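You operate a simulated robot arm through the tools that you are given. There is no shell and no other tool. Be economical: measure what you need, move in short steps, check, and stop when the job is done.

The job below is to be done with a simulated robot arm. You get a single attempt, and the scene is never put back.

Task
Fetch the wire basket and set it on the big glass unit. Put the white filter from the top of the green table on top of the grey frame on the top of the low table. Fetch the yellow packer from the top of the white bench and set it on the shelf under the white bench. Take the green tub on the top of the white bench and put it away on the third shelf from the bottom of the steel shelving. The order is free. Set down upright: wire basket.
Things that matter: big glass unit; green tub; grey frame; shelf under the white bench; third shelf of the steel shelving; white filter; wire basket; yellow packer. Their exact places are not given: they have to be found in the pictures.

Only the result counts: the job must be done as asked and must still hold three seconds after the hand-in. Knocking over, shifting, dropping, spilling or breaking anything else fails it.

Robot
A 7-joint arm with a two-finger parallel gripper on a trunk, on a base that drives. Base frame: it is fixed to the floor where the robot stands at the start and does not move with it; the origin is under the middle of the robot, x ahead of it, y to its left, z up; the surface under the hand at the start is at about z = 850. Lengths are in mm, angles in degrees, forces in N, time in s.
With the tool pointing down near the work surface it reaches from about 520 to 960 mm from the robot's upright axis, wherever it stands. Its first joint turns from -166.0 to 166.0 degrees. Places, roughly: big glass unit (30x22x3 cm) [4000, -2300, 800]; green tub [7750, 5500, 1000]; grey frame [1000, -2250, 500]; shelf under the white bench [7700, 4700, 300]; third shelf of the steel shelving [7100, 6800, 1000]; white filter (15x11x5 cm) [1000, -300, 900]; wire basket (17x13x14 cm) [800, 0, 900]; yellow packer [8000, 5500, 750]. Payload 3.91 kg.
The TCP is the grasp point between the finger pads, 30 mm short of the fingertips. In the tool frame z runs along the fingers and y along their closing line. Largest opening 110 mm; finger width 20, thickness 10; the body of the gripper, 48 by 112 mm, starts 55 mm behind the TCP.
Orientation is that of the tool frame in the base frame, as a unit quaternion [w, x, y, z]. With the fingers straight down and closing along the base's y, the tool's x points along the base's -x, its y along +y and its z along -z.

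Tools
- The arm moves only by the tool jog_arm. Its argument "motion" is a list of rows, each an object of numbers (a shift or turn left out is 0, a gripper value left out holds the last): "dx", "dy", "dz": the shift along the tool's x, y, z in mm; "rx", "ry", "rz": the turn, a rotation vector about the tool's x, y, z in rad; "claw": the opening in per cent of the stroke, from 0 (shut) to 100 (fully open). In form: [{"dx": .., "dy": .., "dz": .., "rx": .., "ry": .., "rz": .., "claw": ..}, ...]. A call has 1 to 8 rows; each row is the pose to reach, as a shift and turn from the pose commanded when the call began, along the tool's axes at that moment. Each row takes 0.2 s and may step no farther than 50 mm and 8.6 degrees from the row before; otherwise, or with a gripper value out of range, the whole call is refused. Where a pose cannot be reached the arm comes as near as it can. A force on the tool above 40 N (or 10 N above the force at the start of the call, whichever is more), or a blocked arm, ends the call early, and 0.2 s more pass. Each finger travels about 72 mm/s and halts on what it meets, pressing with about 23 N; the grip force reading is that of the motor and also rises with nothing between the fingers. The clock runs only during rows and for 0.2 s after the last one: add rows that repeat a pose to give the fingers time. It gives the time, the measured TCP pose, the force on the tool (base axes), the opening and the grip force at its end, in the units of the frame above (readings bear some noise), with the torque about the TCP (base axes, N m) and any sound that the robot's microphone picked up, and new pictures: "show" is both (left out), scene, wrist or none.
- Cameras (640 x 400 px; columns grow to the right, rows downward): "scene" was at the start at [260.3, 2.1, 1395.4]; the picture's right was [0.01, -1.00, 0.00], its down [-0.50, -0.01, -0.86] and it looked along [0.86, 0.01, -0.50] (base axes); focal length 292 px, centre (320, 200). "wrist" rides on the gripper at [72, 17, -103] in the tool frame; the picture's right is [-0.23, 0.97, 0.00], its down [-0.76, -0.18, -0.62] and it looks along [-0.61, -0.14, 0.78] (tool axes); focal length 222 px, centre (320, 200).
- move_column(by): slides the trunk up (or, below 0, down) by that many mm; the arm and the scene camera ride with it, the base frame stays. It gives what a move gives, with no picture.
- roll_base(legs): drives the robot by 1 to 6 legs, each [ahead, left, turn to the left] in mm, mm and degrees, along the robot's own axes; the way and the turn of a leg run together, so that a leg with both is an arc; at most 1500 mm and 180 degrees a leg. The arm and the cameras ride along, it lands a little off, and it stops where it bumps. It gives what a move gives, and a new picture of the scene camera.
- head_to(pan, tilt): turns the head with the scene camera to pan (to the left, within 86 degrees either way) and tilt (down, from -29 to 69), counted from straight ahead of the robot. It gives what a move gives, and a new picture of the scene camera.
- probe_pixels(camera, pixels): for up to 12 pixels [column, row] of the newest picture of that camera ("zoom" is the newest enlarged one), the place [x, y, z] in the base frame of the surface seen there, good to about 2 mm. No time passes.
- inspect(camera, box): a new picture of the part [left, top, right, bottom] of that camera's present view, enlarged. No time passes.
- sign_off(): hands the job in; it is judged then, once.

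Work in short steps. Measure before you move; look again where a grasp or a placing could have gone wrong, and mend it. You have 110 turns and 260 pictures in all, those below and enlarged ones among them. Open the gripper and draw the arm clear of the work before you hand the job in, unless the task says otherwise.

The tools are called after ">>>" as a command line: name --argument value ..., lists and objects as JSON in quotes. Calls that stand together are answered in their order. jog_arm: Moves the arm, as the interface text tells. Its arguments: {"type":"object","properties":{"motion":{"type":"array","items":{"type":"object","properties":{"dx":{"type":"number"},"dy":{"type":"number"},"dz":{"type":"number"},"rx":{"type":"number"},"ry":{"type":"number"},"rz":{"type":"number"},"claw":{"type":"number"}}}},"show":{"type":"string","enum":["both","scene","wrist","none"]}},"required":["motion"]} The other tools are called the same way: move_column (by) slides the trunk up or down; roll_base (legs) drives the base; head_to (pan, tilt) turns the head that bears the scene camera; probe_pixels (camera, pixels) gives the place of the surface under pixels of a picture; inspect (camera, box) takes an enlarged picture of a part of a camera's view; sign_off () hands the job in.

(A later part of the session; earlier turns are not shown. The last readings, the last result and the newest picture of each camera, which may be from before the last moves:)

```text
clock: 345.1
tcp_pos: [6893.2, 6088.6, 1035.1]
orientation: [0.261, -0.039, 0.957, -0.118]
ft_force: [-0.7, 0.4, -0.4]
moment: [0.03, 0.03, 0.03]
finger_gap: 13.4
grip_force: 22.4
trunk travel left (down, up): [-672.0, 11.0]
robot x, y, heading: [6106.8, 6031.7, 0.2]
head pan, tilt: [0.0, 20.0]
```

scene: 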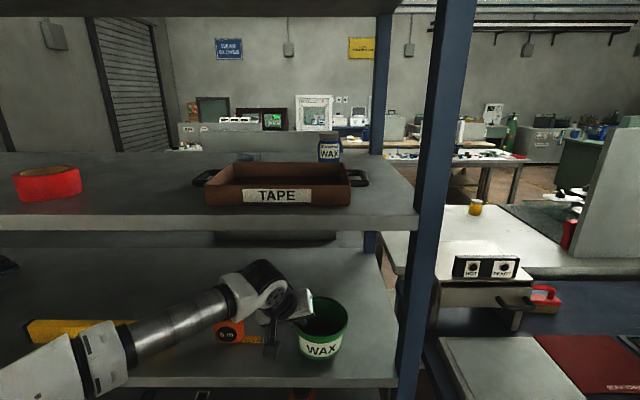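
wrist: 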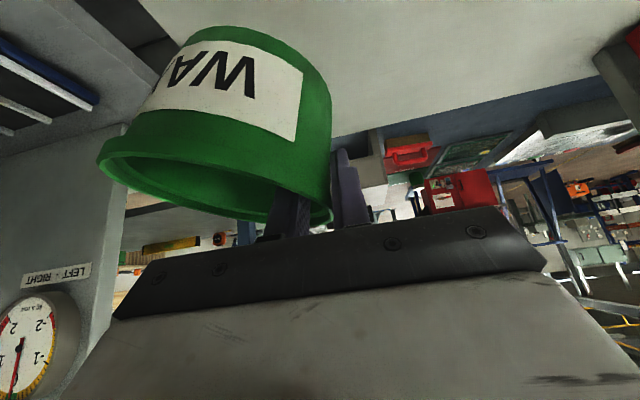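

The tub is over the shelf. I lower to contact (~16 mm).

>>> jog_arm --motion '[{"dx": 3.9, "dy": 2, "dz": 6.7}, {"dx": 5.9, "dy": 3, "dz": 10}, {"dx": 7.4, "dy": 3.7, "dz": 12.5}]' --show "none"

>>> inspect --camera "scene" --box '[200, 240, 400, 400]'

```text
clock: 345.9
tcp_pos: [6892.5, 6089.5, 1020.7]
orientation: [0.263, -0.04, 0.957, -0.118]
ft_force: [-2.2, 2.5, 8.2]
moment: [-0.48, 0.35, -0.21]
finger_gap: 13.4
grip_force: 22.7
trunk travel left (down, up): [-672.0, 11.0]
robot x, y, heading: [6111.7, 6032.8, 0.1]
head pan, tilt: [0.0, 20.0]
```

```text
2.50 times, centred on (300, 320) of scene
```

zoom: 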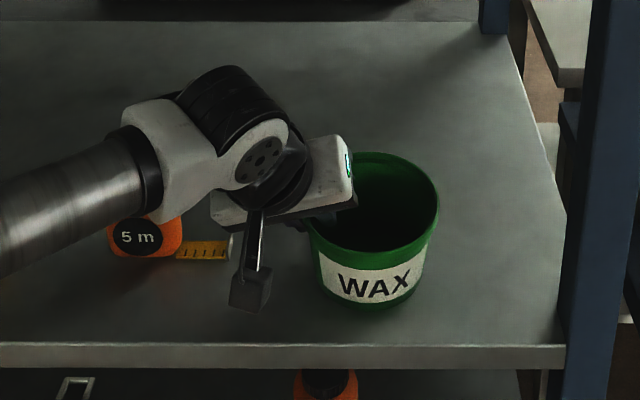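

In contact. I open to 40% and withdraw along the tool axis.

>>> jog_arm --motion '[{"claw": 25}, {"claw": 40}, {"claw": 40}, {"claw": 40}]' --show "both"

>>> inspect --camera "scene" --box '[200, 240, 400, 400]'

```text
clock: 346.9
tcp_pos: [6893.0, 6088.3, 1019.9]
orientation: [0.262, -0.039, 0.957, -0.117]
ft_force: [-0.5, -0.3, 0.2]
moment: [-0.02, -0.01, 0.01]
finger_gap: 43.9
grip_force: 0.0
trunk travel left (down, up): [-672.0, 11.0]
robot x, y, heading: [6105.0, 6034.2, 0.3]
head pan, tilt: [0.0, 20.0]
```

scene: 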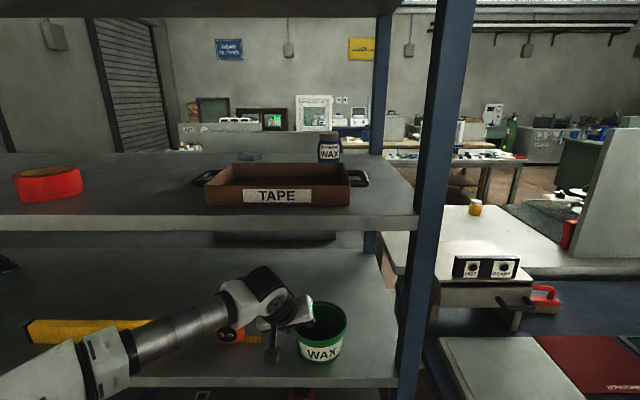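
wrist: 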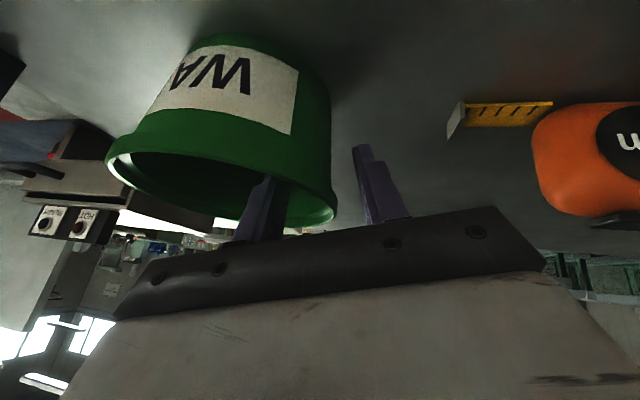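

```text
2.50 times, centred on (300, 320) of scene
```

zoom: 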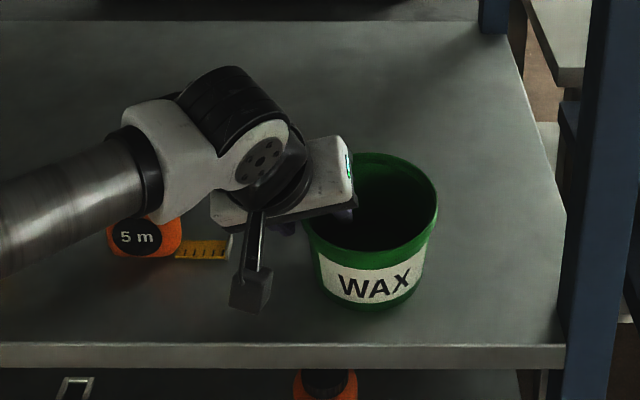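

The tub stands level. I withdraw 50 along the tool axis, then back the base off.

>>> jog_arm --motion '[{"dz": -15}, {"dz": -30}, {"dz": -50}, {"dz": -50}]' --show "scene"

>>> inspect --camera "scene" --box '[200, 220, 400, 380]'

```text
clock: 347.9
tcp_pos: [6864.6, 6096.8, 1061.6]
orientation: [0.262, -0.039, 0.957, -0.118]
ft_force: [-0.5, 0.7, -0.5]
moment: [0.0, -0.02, -0.01]
finger_gap: 44.0
grip_force: 0.0
trunk travel left (down, up): [-672.0, 11.0]
robot x, y, heading: [6109.0, 6029.9, -0.0]
head pan, tilt: [0.0, 20.0]
```

scene: 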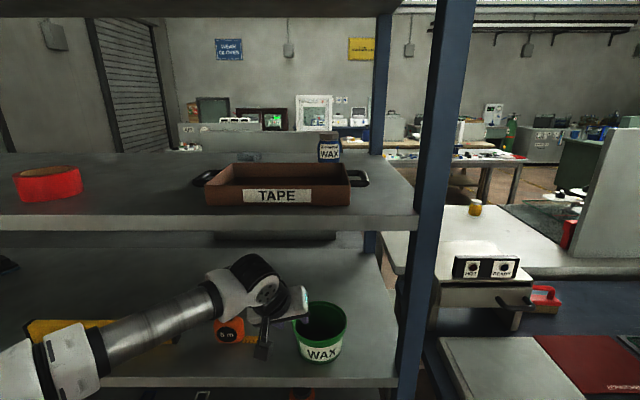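

```text
2.50 times, centred on (300, 300) of scene
```

zoom: 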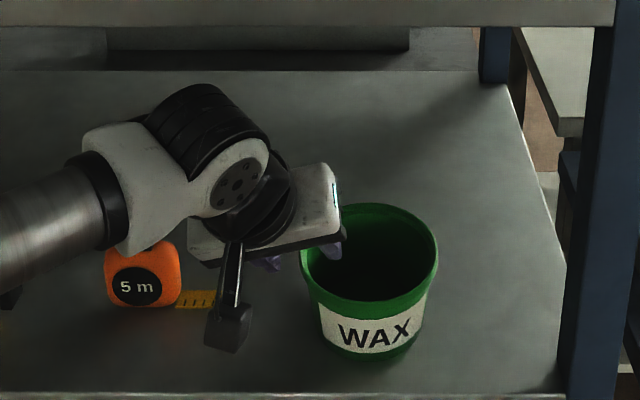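

Just above the rim; 15 mm more, then base back.

>>> jog_arm --motion '[{"dz": -15}, {"dz": -15}]' --show "none"

>>> roll_base --legs '[[-300, 0, 0]]'

>>> inspect --camera "scene" --box '[150, 180, 450, 380]'

```text
clock: 348.5
tcp_pos: [6859.6, 6102.0, 1073.7]
orientation: [0.263, -0.039, 0.957, -0.118]
ft_force: [0.3, -0.3, -0.1]
moment: [0.0, -0.01, 0.01]
finger_gap: 44.0
grip_force: 0.1
trunk travel left (down, up): [-672.0, 11.0]
robot x, y, heading: [6104.5, 6032.3, 0.3]
head pan, tilt: [0.0, 20.0]
```

```text
clock: 350.5
tcp_pos: [6561.3, 6102.0, 1072.8]
orientation: [0.263, -0.04, 0.957, -0.117]
ft_force: [-0.1, 0.5, -0.1]
moment: [-0.01, 0.01, 0.0]
finger_gap: 44.1
grip_force: 0.2
trunk travel left (down, up): [-672.0, 11.0]
robot x, y, heading: [5808.7, 6025.8, 0.2]
head pan, tilt: [0.0, 20.0]
```

scene: 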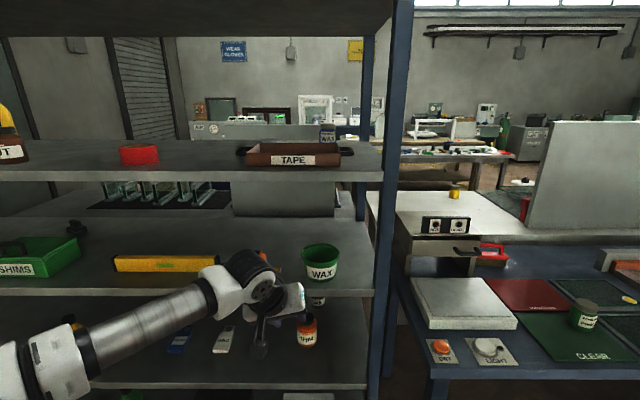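

```text
2.00 times, centred on (300, 280) of scene
```

zoom: 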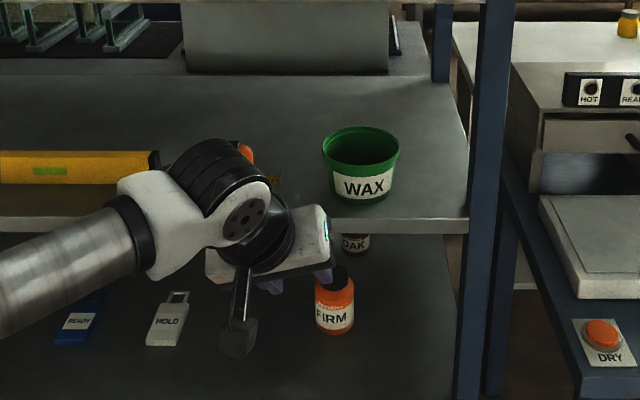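

The tub is well placed. I bring the hand back to straight down and start back to the green table.

>>> jog_arm --motion '[{"rx": -0.1, "ry": -0.037, "rz": 0.07, "claw": 80}, {"rx": -0.205, "ry": -0.075, "rz": 0.143}]' --show "none"

>>> jog_arm --motion '[{"ry": 0.122}, {"ry": 0.244}, {"ry": 0.366}, {"ry": 0.488}, {"ry": 0.61}, {"ry": 0.61}]' --show "none"

>>> roll_base --legs '[[-180, 0, 0], [0, -1400, 0], [0, -1400, 0], [0, -1320, 0]]'

```text
clock: 351.1
tcp_pos: [6561.7, 6101.8, 1073.8]
orientation: [0.301, -0.003, 0.954, 0.003]
ft_force: [0.1, -0.1, -0.8]
moment: [-0.02, -0.03, 0.0]
finger_gap: 88.1
grip_force: 0.1
trunk travel left (down, up): [-672.0, 11.0]
robot x, y, heading: [5811.4, 6033.9, 0.3]
head pan, tilt: [0.0, 20.0]
```

```text
clock: 352.5
tcp_pos: [6561.9, 6102.9, 1074.1]
orientation: [-0.001, -0.003, 1.0, 0.001]
ft_force: [-0.5, -0.4, 0.1]
moment: [-0.02, -0.01, -0.02]
finger_gap: 88.0
grip_force: 0.0
trunk travel left (down, up): [-672.0, 11.0]
robot x, y, heading: [5813.5, 6032.6, 0.4]
head pan, tilt: [0.0, 20.0]
```

```text
clock: 385.7
tcp_pos: [6404.6, 1951.0, 1072.8]
orientation: [0.0, -0.013, 1.0, 0.001]
ft_force: [0.3, -0.5, -0.7]
moment: [-0.02, 0.04, 0.01]
finger_gap: 87.7
grip_force: 0.2
trunk travel left (down, up): [-672.0, 11.0]
robot x, y, heading: [5656.4, 1864.6, 1.5]
head pan, tilt: [0.0, 20.0]
```

scene: 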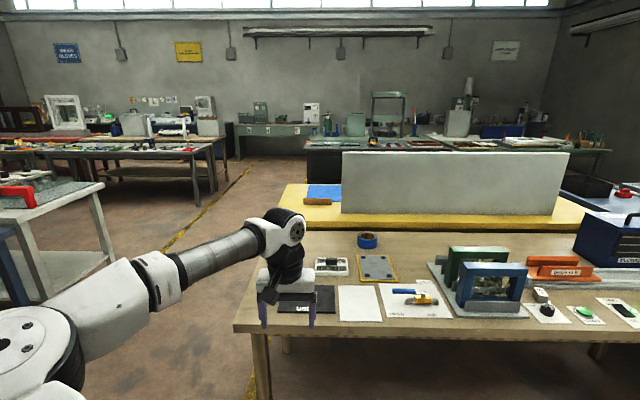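

Back at the aisle. I reverse westward along y≈1880 in legs, checking drift.

>>> roll_base --legs '[[0, 20, -1.5], [-1450, 0, 0], [-1450, 0, 0]]'

```text
clock: 400.1
tcp_pos: [3515.6, 1934.2, 1073.7]
orientation: [0.0, -0.009, 1.0, 0.002]
ft_force: [-0.1, 0.1, -0.2]
moment: [0.02, 0.05, 0.0]
finger_gap: 88.1
grip_force: 0.0
trunk travel left (down, up): [-672.0, 11.0]
robot x, y, heading: [2764.6, 1855.7, 1.0]
head pan, tilt: [0.0, 20.0]
```

scene: 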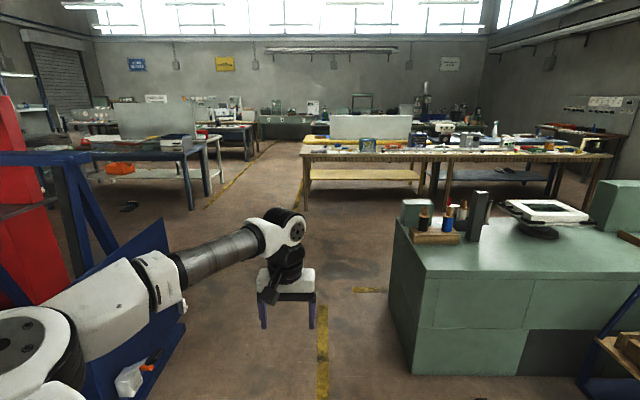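

On track. Continue back to x≈−390 and strafe to the front of the green table.

>>> roll_base --legs '[[0, 0, -1], [-1050, 0, 0], [-1050, 0, 0], [-1050, 0, 0]]'

>>> roll_base --legs '[[0, -1080, 0], [0, -1080, 0]]'

>>> head_to --pan -5 --tilt 35

```text
clock: 415.9
tcp_pos: [367.4, 1956.2, 1073.7]
orientation: [0.0, 0.009, 1.0, 0.001]
ft_force: [-0.2, 0.0, -0.5]
moment: [-0.03, -0.03, -0.01]
finger_gap: 88.3
grip_force: 0.1
trunk travel left (down, up): [-672.0, 11.0]
robot x, y, heading: [-383.6, 1904.3, -1.0]
head pan, tilt: [0.0, 20.0]
```

scene: 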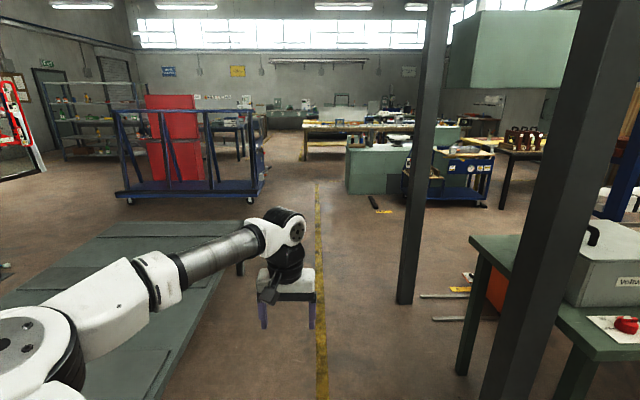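

```text
clock: 432.8
tcp_pos: [324.3, -210.7, 1073.5]
orientation: [0.0, 0.019, 1.0, 0.0]
ft_force: [-1.0, -1.1, -0.2]
moment: [0.01, 0.03, -0.04]
finger_gap: 88.0
grip_force: 0.1
trunk travel left (down, up): [-672.0, 11.0]
robot x, y, heading: [-426.6, -250.4, -2.0]
head pan, tilt: [0.0, 20.0]
```

scene: 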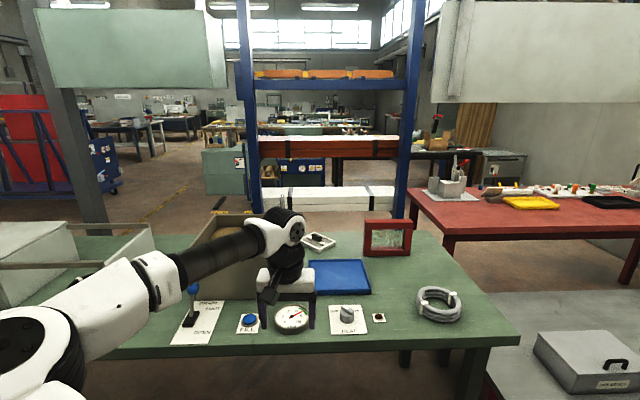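

```text
clock: 433.6
tcp_pos: [324.6, -210.0, 1075.1]
orientation: [0.001, 0.019, 1.0, 0.001]
ft_force: [-1.0, 0.1, 0.4]
moment: [0.05, -0.02, 0.02]
finger_gap: 87.8
grip_force: 0.1
trunk travel left (down, up): [-672.0, 11.0]
robot x, y, heading: [-429.5, -247.7, -2.2]
head pan, tilt: [-5.0, 35.0]
```

scene: 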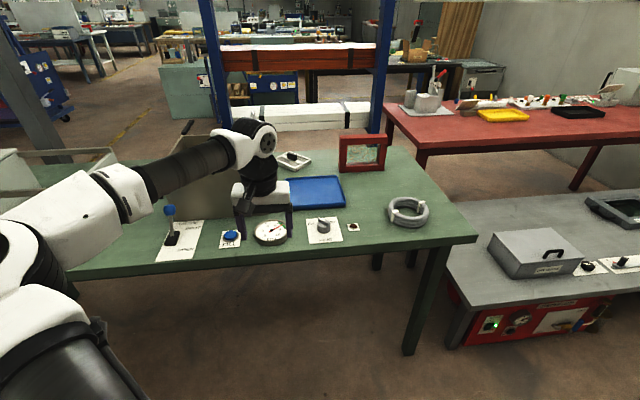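

I raise the hand above tank height, then approach the table opposite the filter.

>>> jog_arm --motion '[{"dz": -40}, {"dz": -80}, {"dz": -110}, {"dz": -110}]' --show "none"

>>> probe_pixels --camera "scene" --pixels '[[290, 248], [400, 243], [292, 160], [180, 130], [440, 290], [520, 205]]'

>>> roll_base --legs '[[0, -100, 2.2], [420, 0, 0]]'

>>> head_to --pan 0 --tilt 42

```text
clock: 434.6
tcp_pos: [325.9, -211.6, 1185.2]
orientation: [-0.001, 0.019, 1.0, 0.001]
ft_force: [0.5, 0.0, 0.1]
moment: [-0.01, 0.02, -0.02]
finger_gap: 87.9
grip_force: 0.1
trunk travel left (down, up): [-672.0, 11.0]
robot x, y, heading: [-427.9, -250.0, -2.1]
head pan, tilt: [-5.0, 35.0]
```

```text
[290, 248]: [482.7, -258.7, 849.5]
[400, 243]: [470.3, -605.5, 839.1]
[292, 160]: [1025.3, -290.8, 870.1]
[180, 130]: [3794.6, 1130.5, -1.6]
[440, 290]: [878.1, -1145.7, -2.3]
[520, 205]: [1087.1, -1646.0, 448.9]
```

```text
clock: 438.2
tcp_pos: [747.7, -298.8, 1183.3]
orientation: [0.001, 0.008, 1.0, 0.001]
ft_force: [0.2, -0.6, -1.1]
moment: [-0.01, 0.0, -0.02]
finger_gap: 88.3
grip_force: 0.1
trunk travel left (down, up): [-672.0, 11.0]
robot x, y, heading: [-4.1, -350.9, -1.0]
head pan, tilt: [-5.0, 35.0]
```

scene: 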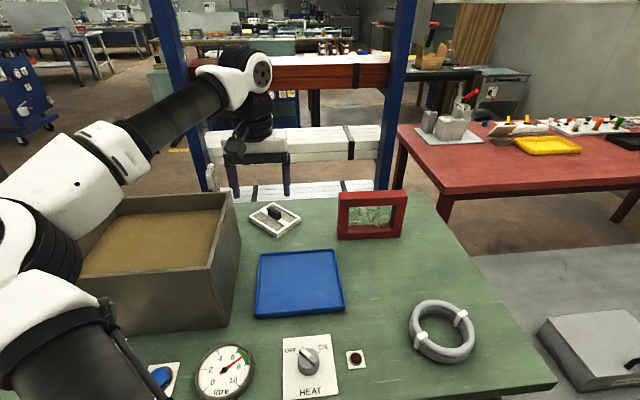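

```text
clock: 438.9
tcp_pos: [748.6, -299.0, 1184.5]
orientation: [-0.001, 0.009, 1.0, 0.001]
ft_force: [-1.3, -0.5, -0.3]
moment: [-0.01, 0.05, 0.02]
finger_gap: 88.2
grip_force: 0.0
trunk travel left (down, up): [-672.0, 11.0]
robot x, y, heading: [-5.9, -350.4, -1.2]
head pan, tilt: [0.0, 42.0]
```

scene: 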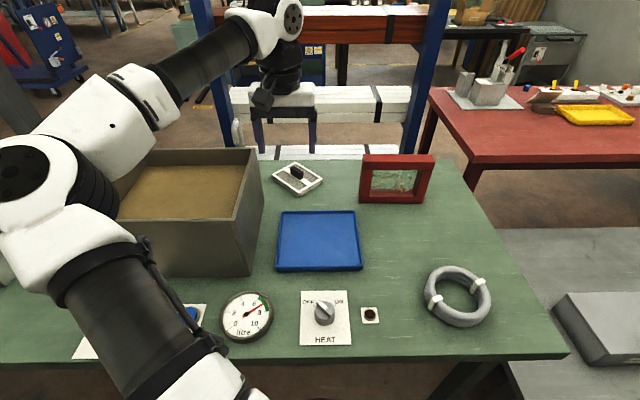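

I enlarge the filter and probe its shape.

>>> inspect --camera "scene" --box '[260, 150, 340, 205]'

```text
7.27 times, centred on (300, 178) of scene
```

zoom: 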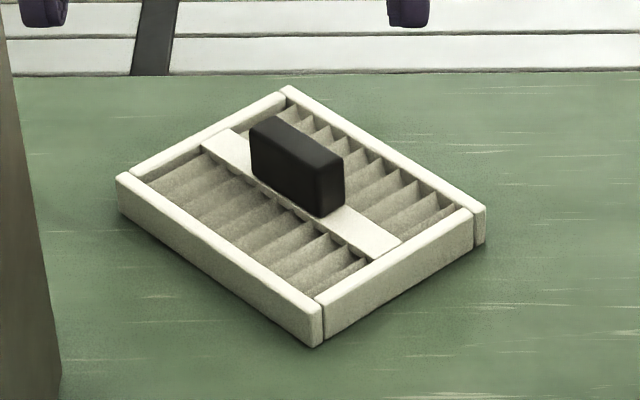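

The black block is a grip on the centre bar. I probe its corners and the frame corners.

>>> probe_pixels --camera "zoom" --pixels '[[268, 122], [328, 160], [255, 130], [318, 180], [340, 165], [278, 120], [290, 185], [220, 150], [375, 240], [128, 180], [315, 305], [478, 215]]'

```text
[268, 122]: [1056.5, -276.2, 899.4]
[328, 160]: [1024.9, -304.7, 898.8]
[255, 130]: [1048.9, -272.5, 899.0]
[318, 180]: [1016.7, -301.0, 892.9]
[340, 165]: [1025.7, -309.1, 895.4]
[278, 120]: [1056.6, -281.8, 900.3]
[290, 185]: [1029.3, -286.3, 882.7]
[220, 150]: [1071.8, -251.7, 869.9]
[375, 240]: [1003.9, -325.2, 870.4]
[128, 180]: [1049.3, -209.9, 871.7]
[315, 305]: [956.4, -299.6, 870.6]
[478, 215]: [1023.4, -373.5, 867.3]
```

The filter centre is (1037,−291), handle along ~44°, top z 900. That is 1043 from my axis, so I must get ~90 closer; I look down at the gap to the table edge.

>>> head_to --pan -25 --tilt 69

```text
clock: 439.8
tcp_pos: [747.5, -298.2, 1184.0]
orientation: [0.001, 0.007, 1.0, 0.0]
ft_force: [0.9, 0.0, 0.3]
moment: [0.02, 0.0, 0.01]
finger_gap: 88.2
grip_force: 0.1
trunk travel left (down, up): [-672.0, 11.0]
robot x, y, heading: [-2.5, -355.4, -1.3]
head pan, tilt: [-25.0, 68.8]
```

scene: 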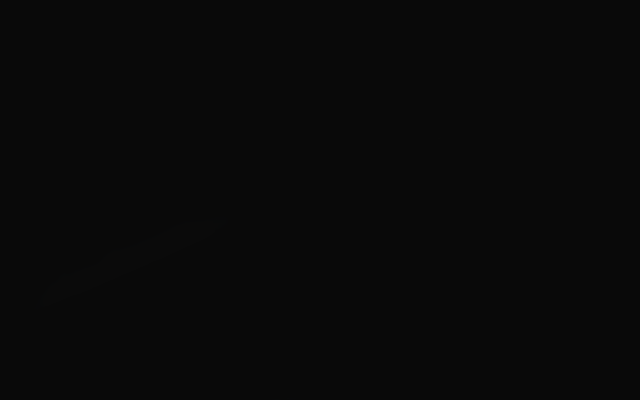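

>>> head_to --pan 0 --tilt 66

```text
clock: 440.7
tcp_pos: [747.5, -298.8, 1184.0]
orientation: [0.001, 0.008, 1.0, 0.001]
ft_force: [-0.2, 0.4, 0.7]
moment: [-0.02, 0.06, -0.03]
finger_gap: 87.9
grip_force: 0.1
trunk travel left (down, up): [-672.0, 11.0]
robot x, y, heading: [-8.1, -355.9, -0.9]
head pan, tilt: [0.0, 66.0]
```

scene: 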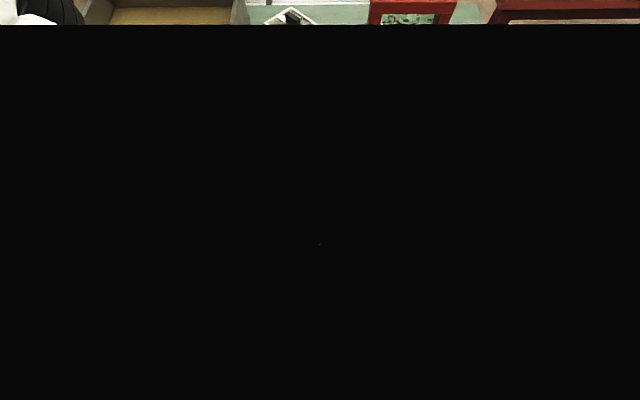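

Blocked by the body; a tilt of 50 may show the base's front.

>>> head_to --pan -15 --tilt 50

```text
clock: 441.5
tcp_pos: [747.2, -298.1, 1183.6]
orientation: [0.0, 0.008, 1.0, 0.001]
ft_force: [0.5, -1.1, 0.7]
moment: [-0.02, 0.04, 0.01]
finger_gap: 88.2
grip_force: 0.1
trunk travel left (down, up): [-672.0, 11.0]
robot x, y, heading: [-6.7, -350.7, -1.2]
head pan, tilt: [-15.0, 50.0]
```

scene: 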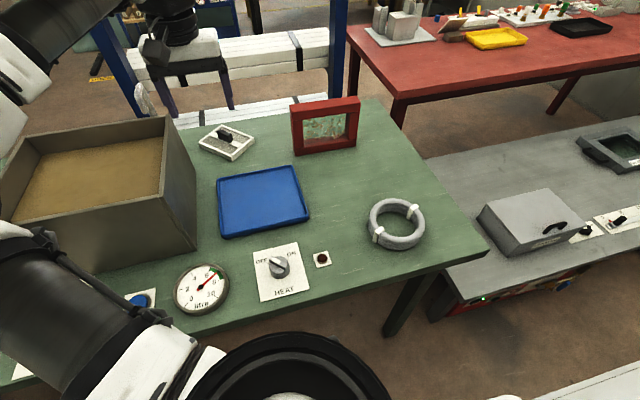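

I probe the round mount (300,340) and shell (600,385) to know my own front.

>>> probe_pixels --camera "scene" --pixels '[[300, 335], [260, 345], [370, 375], [600, 385], [560, 395], [380, 340], [300, 295], [340, 320]]'

```text
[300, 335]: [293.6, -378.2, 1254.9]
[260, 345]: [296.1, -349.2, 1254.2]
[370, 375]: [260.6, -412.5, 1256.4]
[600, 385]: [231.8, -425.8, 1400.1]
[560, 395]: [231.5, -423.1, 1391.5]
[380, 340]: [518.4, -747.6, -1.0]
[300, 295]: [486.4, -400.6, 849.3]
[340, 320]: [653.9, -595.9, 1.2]
```

My upper front is ~300 ahead of the axis; table edge 486, so 90 closer is fine. I advance 90 and look.

>>> roll_base --legs '[[50, 0, 1.0], [42, 0, 0]]'

>>> head_to --pan 0 --tilt 42

```text
clock: 442.9
tcp_pos: [841.2, -285.2, 1183.1]
orientation: [-0.001, 0.0, 1.0, 0.002]
ft_force: [0.2, 0.5, 0.5]
moment: [0.0, 0.02, 0.02]
finger_gap: 88.1
grip_force: 0.0
trunk travel left (down, up): [-672.0, 11.0]
robot x, y, heading: [86.1, -351.9, 0.3]
head pan, tilt: [-15.0, 50.0]
```

scene: 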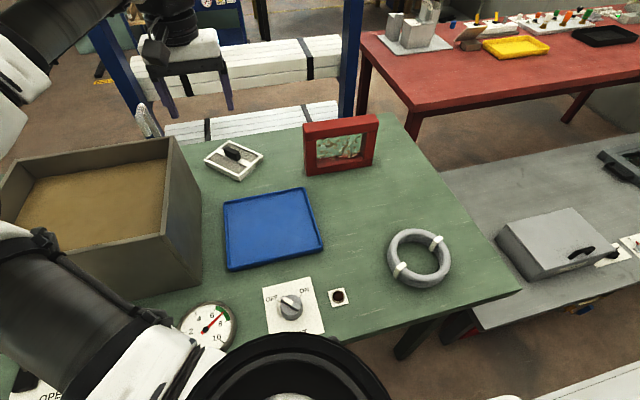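

```text
clock: 443.7
tcp_pos: [840.1, -284.9, 1183.8]
orientation: [0.0, 0.001, 1.0, 0.0]
ft_force: [-0.4, -0.1, 0.7]
moment: [-0.01, 0.0, 0.02]
finger_gap: 88.1
grip_force: 0.1
trunk travel left (down, up): [-672.0, 11.0]
robot x, y, heading: [87.1, -347.2, -0.1]
head pan, tilt: [0.0, 42.0]
```

scene: 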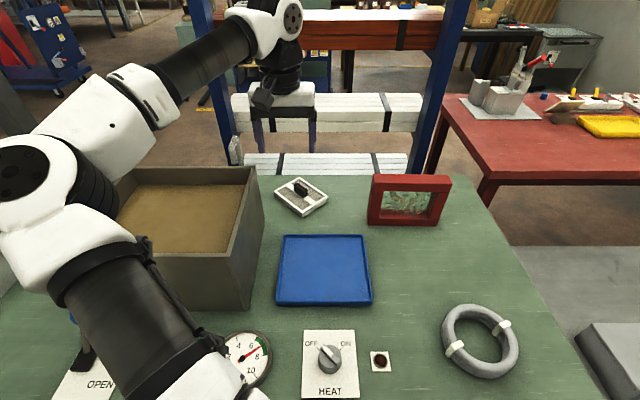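

No bump. The forearm must pass right of the tank and the post behind it, so I shift 70 right and 35 closer.

>>> roll_base --legs '[[35, -70, 0]]'

>>> jog_arm --motion '[{"rz": -0.131, "claw": 55}, {"rz": -0.262}, {"rz": -0.393}, {"rz": -0.524}, {"rz": -0.655}, {"rz": -0.785}]' --show "none"

>>> jog_arm --motion '[{"dz": 40}, {"dz": 80}, {"dz": 80}]' --show "scene"

```text
clock: 444.9
tcp_pos: [875.9, -356.4, 1183.7]
orientation: [0.0, 0.001, 1.0, 0.002]
ft_force: [-0.1, -0.5, -1.0]
moment: [0.02, 0.01, -0.03]
finger_gap: 88.2
grip_force: 0.1
trunk travel left (down, up): [-672.0, 11.0]
robot x, y, heading: [120.0, -418.7, -0.1]
head pan, tilt: [0.0, 42.0]
```

scene: 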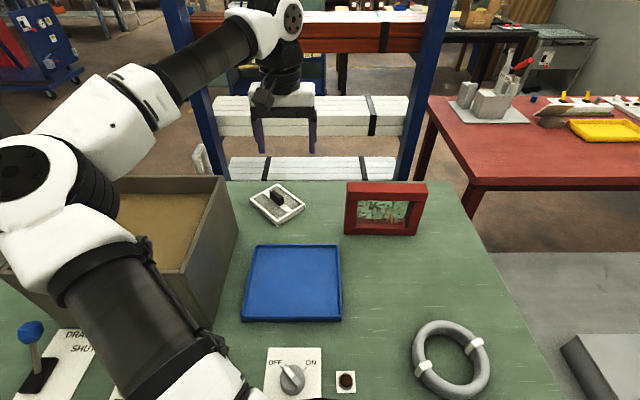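

```text
clock: 446.3
tcp_pos: [875.7, -357.7, 1183.4]
orientation: [0.001, -0.382, 0.924, 0.002]
ft_force: [0.2, 0.4, 0.0]
moment: [-0.02, -0.02, -0.01]
finger_gap: 60.6
grip_force: 0.0
trunk travel left (down, up): [-672.0, 11.0]
robot x, y, heading: [124.2, -420.8, -0.2]
head pan, tilt: [0.0, 42.0]
```

```text
clock: 447.1
tcp_pos: [876.5, -359.5, 1106.7]
orientation: [0.001, -0.383, 0.924, 0.001]
ft_force: [0.3, -0.2, -0.4]
moment: [-0.04, 0.01, 0.01]
finger_gap: 60.4
grip_force: 0.0
trunk travel left (down, up): [-672.0, 11.0]
robot x, y, heading: [120.5, -420.9, -0.1]
head pan, tilt: [0.0, 42.0]
```

scene: 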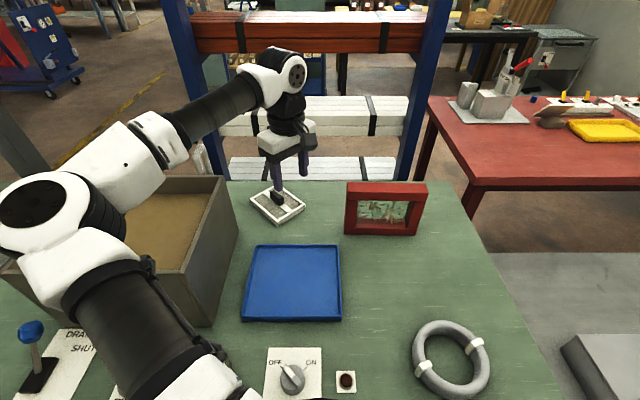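

I move over the filter and down to z≈1000.

>>> jog_arm --motion '[{"dx": -40, "dy": -16, "dz": 20}, {"dx": -81, "dy": -33, "dz": 40}, {"dx": -122, "dy": -49, "dz": 60}, {"dx": -162, "dy": -65, "dz": 80}, {"dx": -162, "dy": -65, "dz": 105}, {"dx": -162, "dy": -65, "dz": 105}]' --show "both"

>>> inspect --camera "scene" --box '[150, 60, 350, 240]'

```text
clock: 448.5
tcp_pos: [1037.0, -289.7, 1000.7]
orientation: [0.0, -0.382, 0.924, 0.001]
ft_force: [0.3, 0.0, -0.4]
moment: [-0.02, 0.04, -0.01]
finger_gap: 60.6
grip_force: 0.1
trunk travel left (down, up): [-672.0, 11.0]
robot x, y, heading: [118.4, -419.5, 0.0]
head pan, tilt: [0.0, 42.0]
```

scene: 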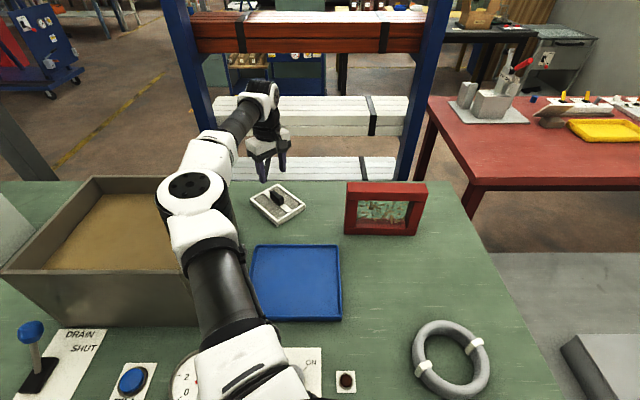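
wrist: 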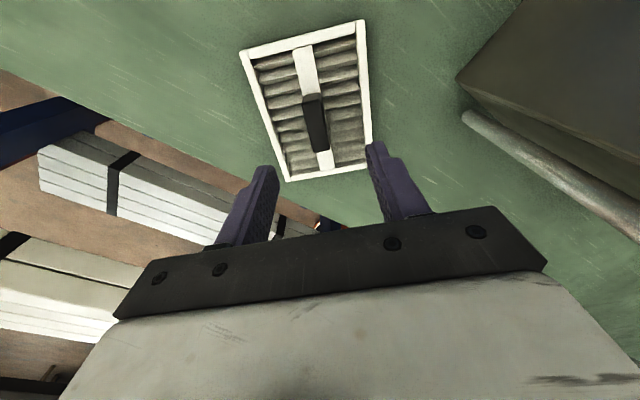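

```text
2.22 times, centred on (250, 150) of scene
```

zoom: 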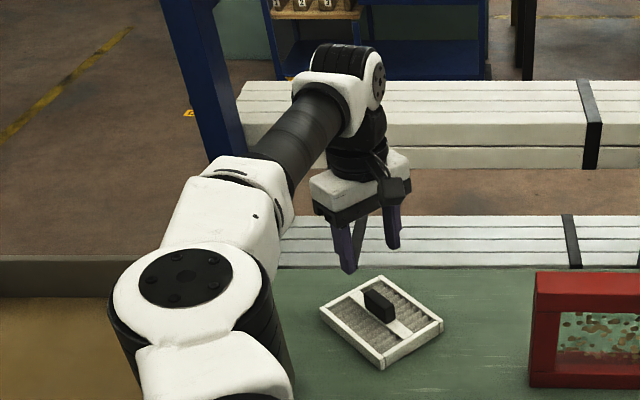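

I probe elbow/forearm heights against the tank rim (1050) and the post.

>>> probe_pixels --camera "scene" --pixels '[[190, 185], [205, 225], [240, 118], [225, 145], [262, 88], [165, 225], [180, 180]]'

```text
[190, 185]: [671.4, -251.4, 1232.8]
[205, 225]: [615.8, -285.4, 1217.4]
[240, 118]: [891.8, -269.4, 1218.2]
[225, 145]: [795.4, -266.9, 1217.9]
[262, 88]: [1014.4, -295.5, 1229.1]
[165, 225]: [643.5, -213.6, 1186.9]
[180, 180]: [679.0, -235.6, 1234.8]
```

The elbow's left edge is near the tank wall plane, so I shift the base 45 further right and re-centre the hand, for margin.

>>> roll_base --legs '[[0, -45, 0]]'

>>> jog_arm --motion '[{"dx": -16, "dy": 16}, {"dx": -32, "dy": 32}, {"dx": -32, "dy": 32, "dz": 30}, {"dx": -32, "dy": 32, "dz": 50}, {"dx": -32, "dy": 32, "dz": 50}]' --show "both"

```text
clock: 449.5
tcp_pos: [1036.8, -333.9, 998.5]
orientation: [0.001, -0.383, 0.924, 0.001]
ft_force: [-0.2, -0.5, 0.5]
moment: [0.01, -0.04, 0.0]
finger_gap: 60.6
grip_force: 0.1
trunk travel left (down, up): [-672.0, 11.0]
robot x, y, heading: [119.7, -465.3, -0.4]
head pan, tilt: [0.0, 42.0]
```

scene: 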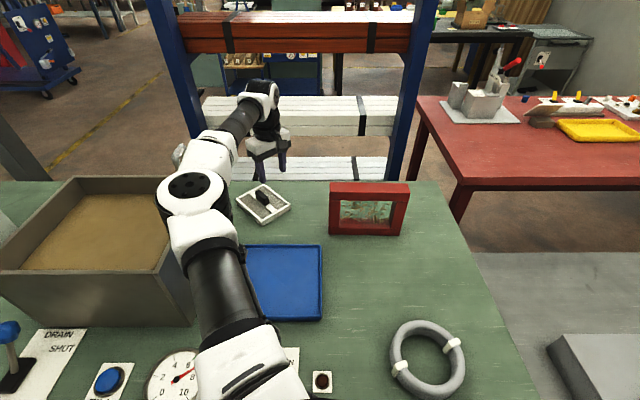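

```text
clock: 450.7
tcp_pos: [1037.6, -289.7, 949.2]
orientation: [0.0, -0.382, 0.924, 0.001]
ft_force: [-1.3, 1.0, -0.2]
moment: [-0.01, 0.01, 0.02]
finger_gap: 60.7
grip_force: 0.1
trunk travel left (down, up): [-672.0, 11.0]
robot x, y, heading: [125.0, -464.0, -0.2]
head pan, tilt: [0.0, 42.0]
```

scene: 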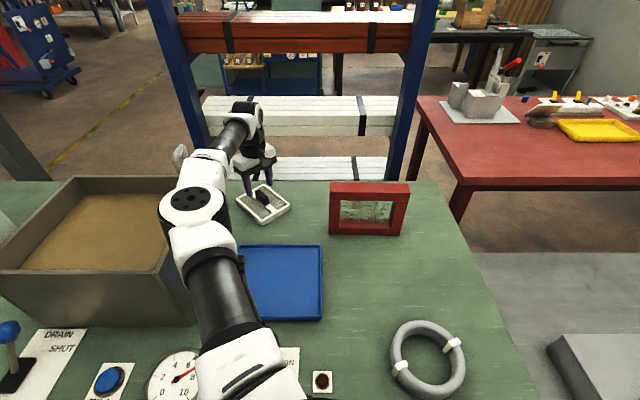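
wrist: 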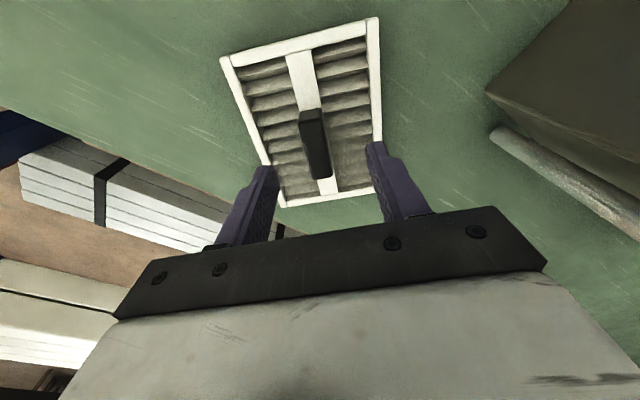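

Aligned. Descend to TCP ≈903 and close on the black grip.

>>> jog_arm --motion '[{"dz": 25}, {"dz": 42}, {"dz": 46}, {"dz": 46, "claw": 0}, {"dz": 46, "claw": 0}, {"dz": 46, "claw": 0}, {"dz": 46, "claw": 0}]' --show "both"

```text
clock: 452.3
tcp_pos: [1036.6, -289.9, 904.1]
orientation: [0.0, -0.383, 0.924, 0.0]
ft_force: [0.8, -0.4, 0.4]
moment: [0.01, -0.06, -0.01]
finger_gap: 17.5
grip_force: 22.5
trunk travel left (down, up): [-672.0, 11.0]
robot x, y, heading: [122.9, -469.7, -0.0]
head pan, tilt: [0.0, 42.0]
```

scene: 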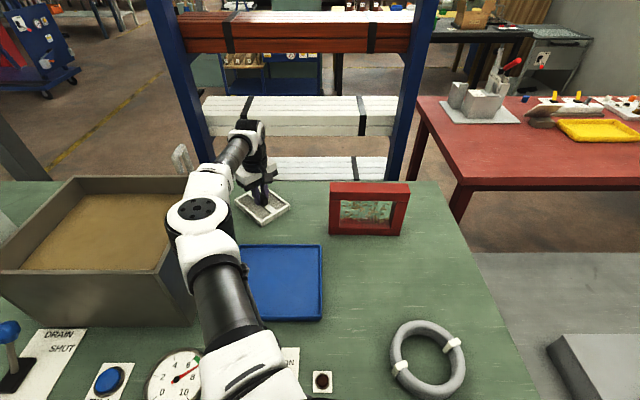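
wrist: 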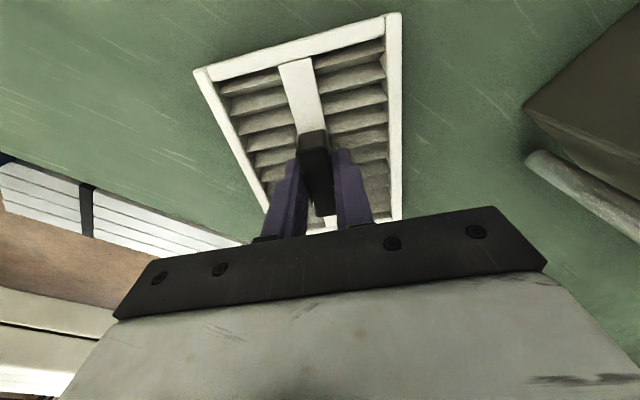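

Gripped. I lift straight up, then draw back to the right of the tank.

>>> jog_arm --motion '[{"dz": -45}, {"dz": -90}, {"dx": 31.8, "dy": 3.6, "dz": -115}, {"dx": 67, "dy": 10.7, "dz": -140}, {"dx": 99, "dy": 28.4, "dz": -160}, {"dx": 131, "dy": 46, "dz": -180}, {"dx": 162.7, "dy": 63.8, "dz": -200}, {"dx": 187, "dy": 88.6, "dz": -220}]' --show "both"

```text
clock: 454.1
tcp_pos: [840.2, -356.1, 1130.4]
orientation: [0.001, -0.383, 0.924, 0.001]
ft_force: [-0.1, 0.1, -0.3]
moment: [0.01, -0.02, 0.0]
finger_gap: 17.6
grip_force: 23.1
trunk travel left (down, up): [-672.0, 11.0]
robot x, y, heading: [123.9, -464.0, -0.4]
head pan, tilt: [0.0, 42.0]
```

scene: 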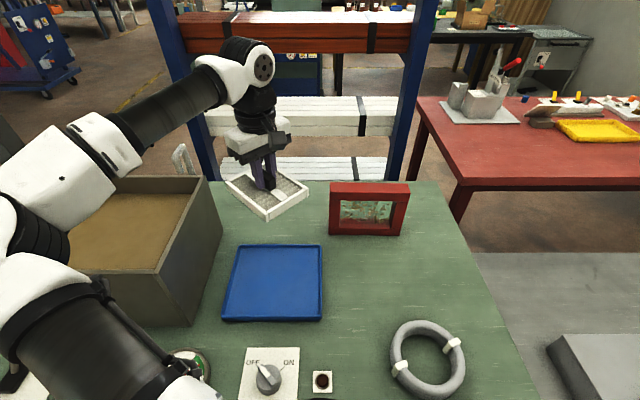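
wrist: 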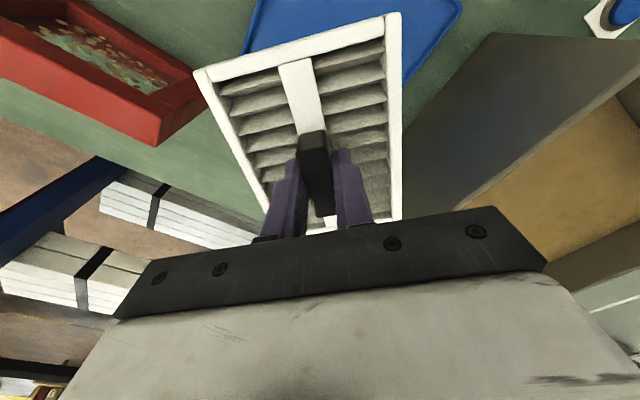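

Filter held. I back off 450 and look right toward the low table.

>>> roll_base --legs '[[-450, 0, 0.3]]'

>>> head_to --pan -70 --tilt 25

```text
clock: 456.8
tcp_pos: [397.4, -361.0, 1129.2]
orientation: [0.001, -0.378, 0.926, 0.001]
ft_force: [-0.7, 0.0, -1.5]
moment: [-0.03, -0.01, 0.01]
finger_gap: 17.3
grip_force: 22.6
trunk travel left (down, up): [-672.0, 11.0]
robot x, y, heading: [-321.5, -463.8, -0.5]
head pan, tilt: [0.0, 42.0]
```

scene: 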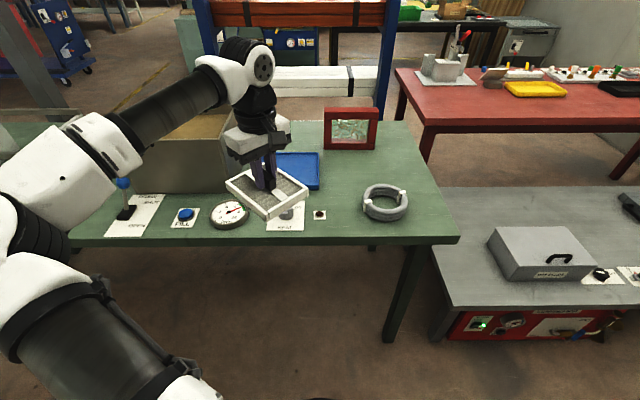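

```text
clock: 458.2
tcp_pos: [397.0, -362.1, 1128.1]
orientation: [0.001, -0.378, 0.926, 0.001]
ft_force: [0.5, 0.5, -1.3]
moment: [-0.04, -0.01, 0.02]
finger_gap: 17.8
grip_force: 23.0
trunk travel left (down, up): [-672.0, 11.0]
robot x, y, heading: [-319.3, -465.2, -0.7]
head pan, tilt: [-70.0, 25.0]
```

scene: 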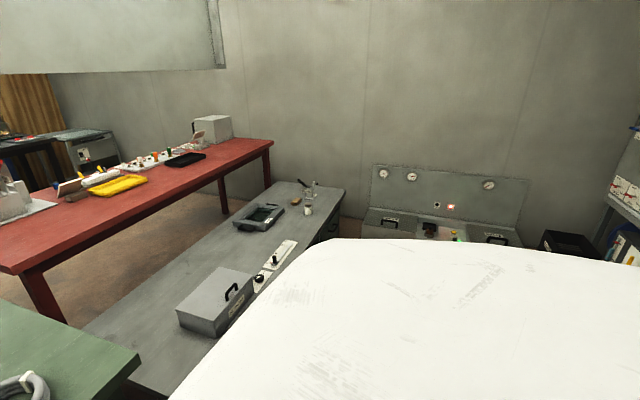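

I probe the low table's front edge, frame, and the far cabinet.

>>> probe_pixels --camera "scene" --pixels '[[258, 216], [240, 222], [272, 210], [318, 218], [310, 225], [338, 190], [375, 232], [490, 238], [570, 240], [255, 280], [280, 250], [306, 210]]'

>>> inspect --camera "scene" --box '[170, 160, 370, 300]'

```text
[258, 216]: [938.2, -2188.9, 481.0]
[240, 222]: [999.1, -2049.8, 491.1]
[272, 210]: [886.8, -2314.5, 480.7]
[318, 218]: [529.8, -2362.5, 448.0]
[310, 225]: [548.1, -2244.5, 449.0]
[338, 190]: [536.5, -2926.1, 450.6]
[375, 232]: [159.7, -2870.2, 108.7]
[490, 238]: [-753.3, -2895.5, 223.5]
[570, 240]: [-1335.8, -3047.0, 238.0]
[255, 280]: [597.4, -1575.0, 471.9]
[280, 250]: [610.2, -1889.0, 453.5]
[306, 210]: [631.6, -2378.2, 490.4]
```

```text
2.86 times, centred on (270, 230) of scene
```

zoom: 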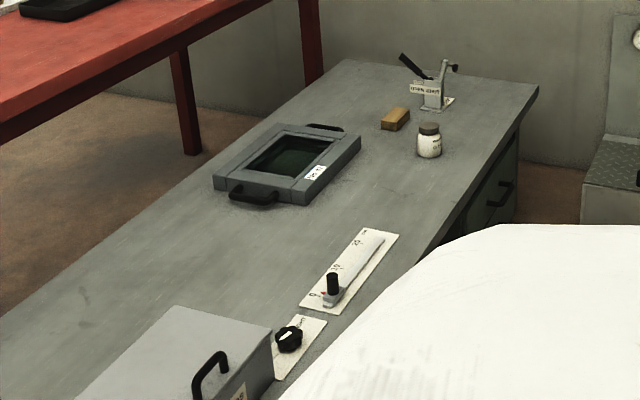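

Frame top z≈485 around (940,−2200); table front edge x≈525. I strafe right ~1700 and look.

>>> roll_base --legs '[[0, -870, 0.5], [0, -850, 0]]'

>>> head_to --pan 0 --tilt 40

```text
clock: 471.8
tcp_pos: [371.7, -2076.0, 1129.0]
orientation: [0.001, -0.371, 0.928, 0.001]
ft_force: [0.1, 0.2, -0.6]
moment: [0.01, 0.0, 0.02]
finger_gap: 17.7
grip_force: 23.0
trunk travel left (down, up): [-672.0, 11.0]
robot x, y, heading: [-348.1, -2167.5, -1.4]
head pan, tilt: [-70.0, 25.0]
```

scene: 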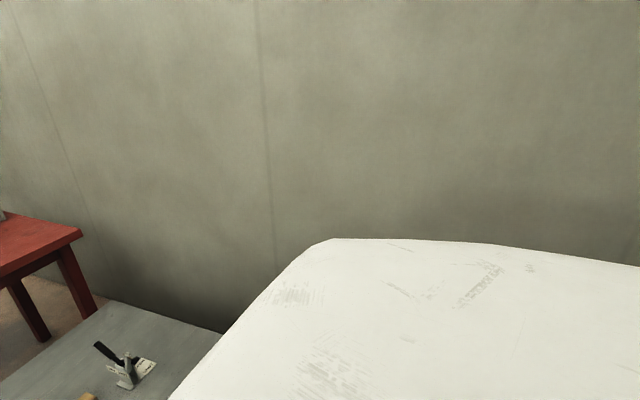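

```text
clock: 473.2
tcp_pos: [371.3, -2074.7, 1129.2]
orientation: [0.001, -0.372, 0.928, 0.002]
ft_force: [-0.1, 0.5, -1.4]
moment: [-0.01, 0.01, -0.01]
finger_gap: 17.8
grip_force: 23.1
trunk travel left (down, up): [-672.0, 11.0]
robot x, y, heading: [-346.3, -2168.5, -1.6]
head pan, tilt: [0.0, 40.0]
5 turns are left
```

scene: 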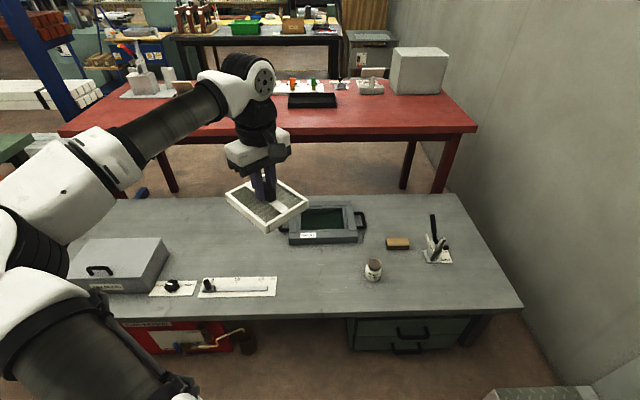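

Few turns remain, so I combine: probe the frame now, then drive in, lower the trunk 400, and turn the filter's long side along y.

>>> probe_pixels --camera "scene" --pixels '[[296, 225], [350, 222], [325, 235], [330, 206], [322, 218], [290, 240], [357, 238], [345, 208], [306, 226], [340, 225], [303, 232], [352, 207]]'

>>> roll_base --legs '[[395, 0, 1.5]]'

>>> move_column --by -400

>>> jog_arm --motion '[{"rz": -0.131}, {"rz": -0.262}, {"rz": -0.393}, {"rz": -0.524}, {"rz": -0.655}, {"rz": -0.785}, {"rz": -0.785}]' --show "scene"

>>> inspect --camera "scene" --box '[220, 120, 460, 320]'

```text
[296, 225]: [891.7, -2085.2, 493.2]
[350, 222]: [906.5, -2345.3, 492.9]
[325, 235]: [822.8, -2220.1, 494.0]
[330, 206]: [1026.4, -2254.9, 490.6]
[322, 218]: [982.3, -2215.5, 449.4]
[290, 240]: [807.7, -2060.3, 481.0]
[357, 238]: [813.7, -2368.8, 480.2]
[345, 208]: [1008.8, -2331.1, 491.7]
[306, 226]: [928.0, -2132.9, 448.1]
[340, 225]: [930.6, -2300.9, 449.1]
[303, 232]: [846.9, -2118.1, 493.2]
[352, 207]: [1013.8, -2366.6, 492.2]
```

```text
clock: 475.7
tcp_pos: [762.3, -2061.9, 1128.4]
orientation: [0.0, -0.383, 0.924, 0.002]
ft_force: [0.2, 0.2, -0.6]
moment: [0.03, -0.01, 0.01]
finger_gap: 17.5
grip_force: 22.9
trunk travel left (down, up): [-672.0, 11.0]
robot x, y, heading: [42.9, -2169.8, 0.3]
head pan, tilt: [0.0, 40.0]
```

scene: 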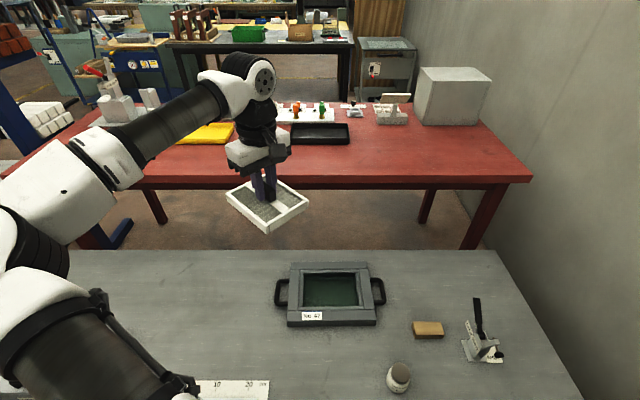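

```text
clock: 479.5
tcp_pos: [761.1, -2062.3, 729.6]
orientation: [0.0, -0.382, 0.924, 0.001]
ft_force: [0.0, 0.6, -1.1]
moment: [-0.03, 0.01, -0.01]
finger_gap: 17.2
grip_force: 22.6
trunk travel left (down, up): [-272.0, 411.0]
robot x, y, heading: [44.9, -2174.4, 0.1]
head pan, tilt: [0.0, 40.0]
```

```text
clock: 481.1
tcp_pos: [761.4, -2062.3, 728.5]
orientation: [0.0, 0.708, -0.706, -0.001]
ft_force: [-0.7, 0.2, -2.1]
moment: [0.02, 0.01, 0.02]
finger_gap: 17.7
grip_force: 22.8
trunk travel left (down, up): [-272.0, 411.0]
robot x, y, heading: [43.5, -2168.6, -0.2]
head pan, tilt: [0.0, 40.0]
```

scene: 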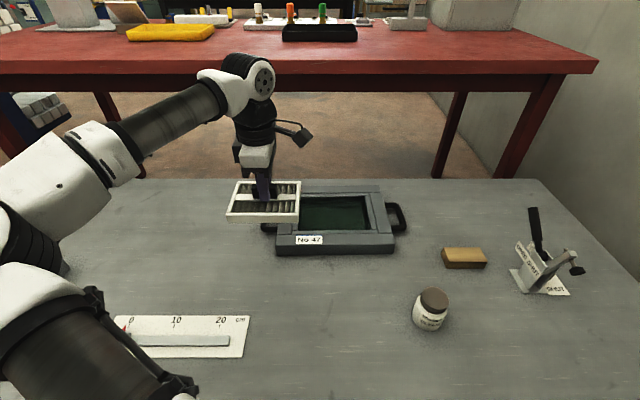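

```text
2.00 times, centred on (340, 220) of scene
4 turns are left
```

zoom: 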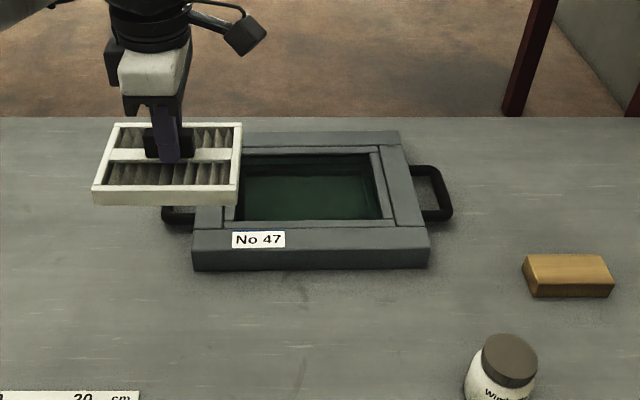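

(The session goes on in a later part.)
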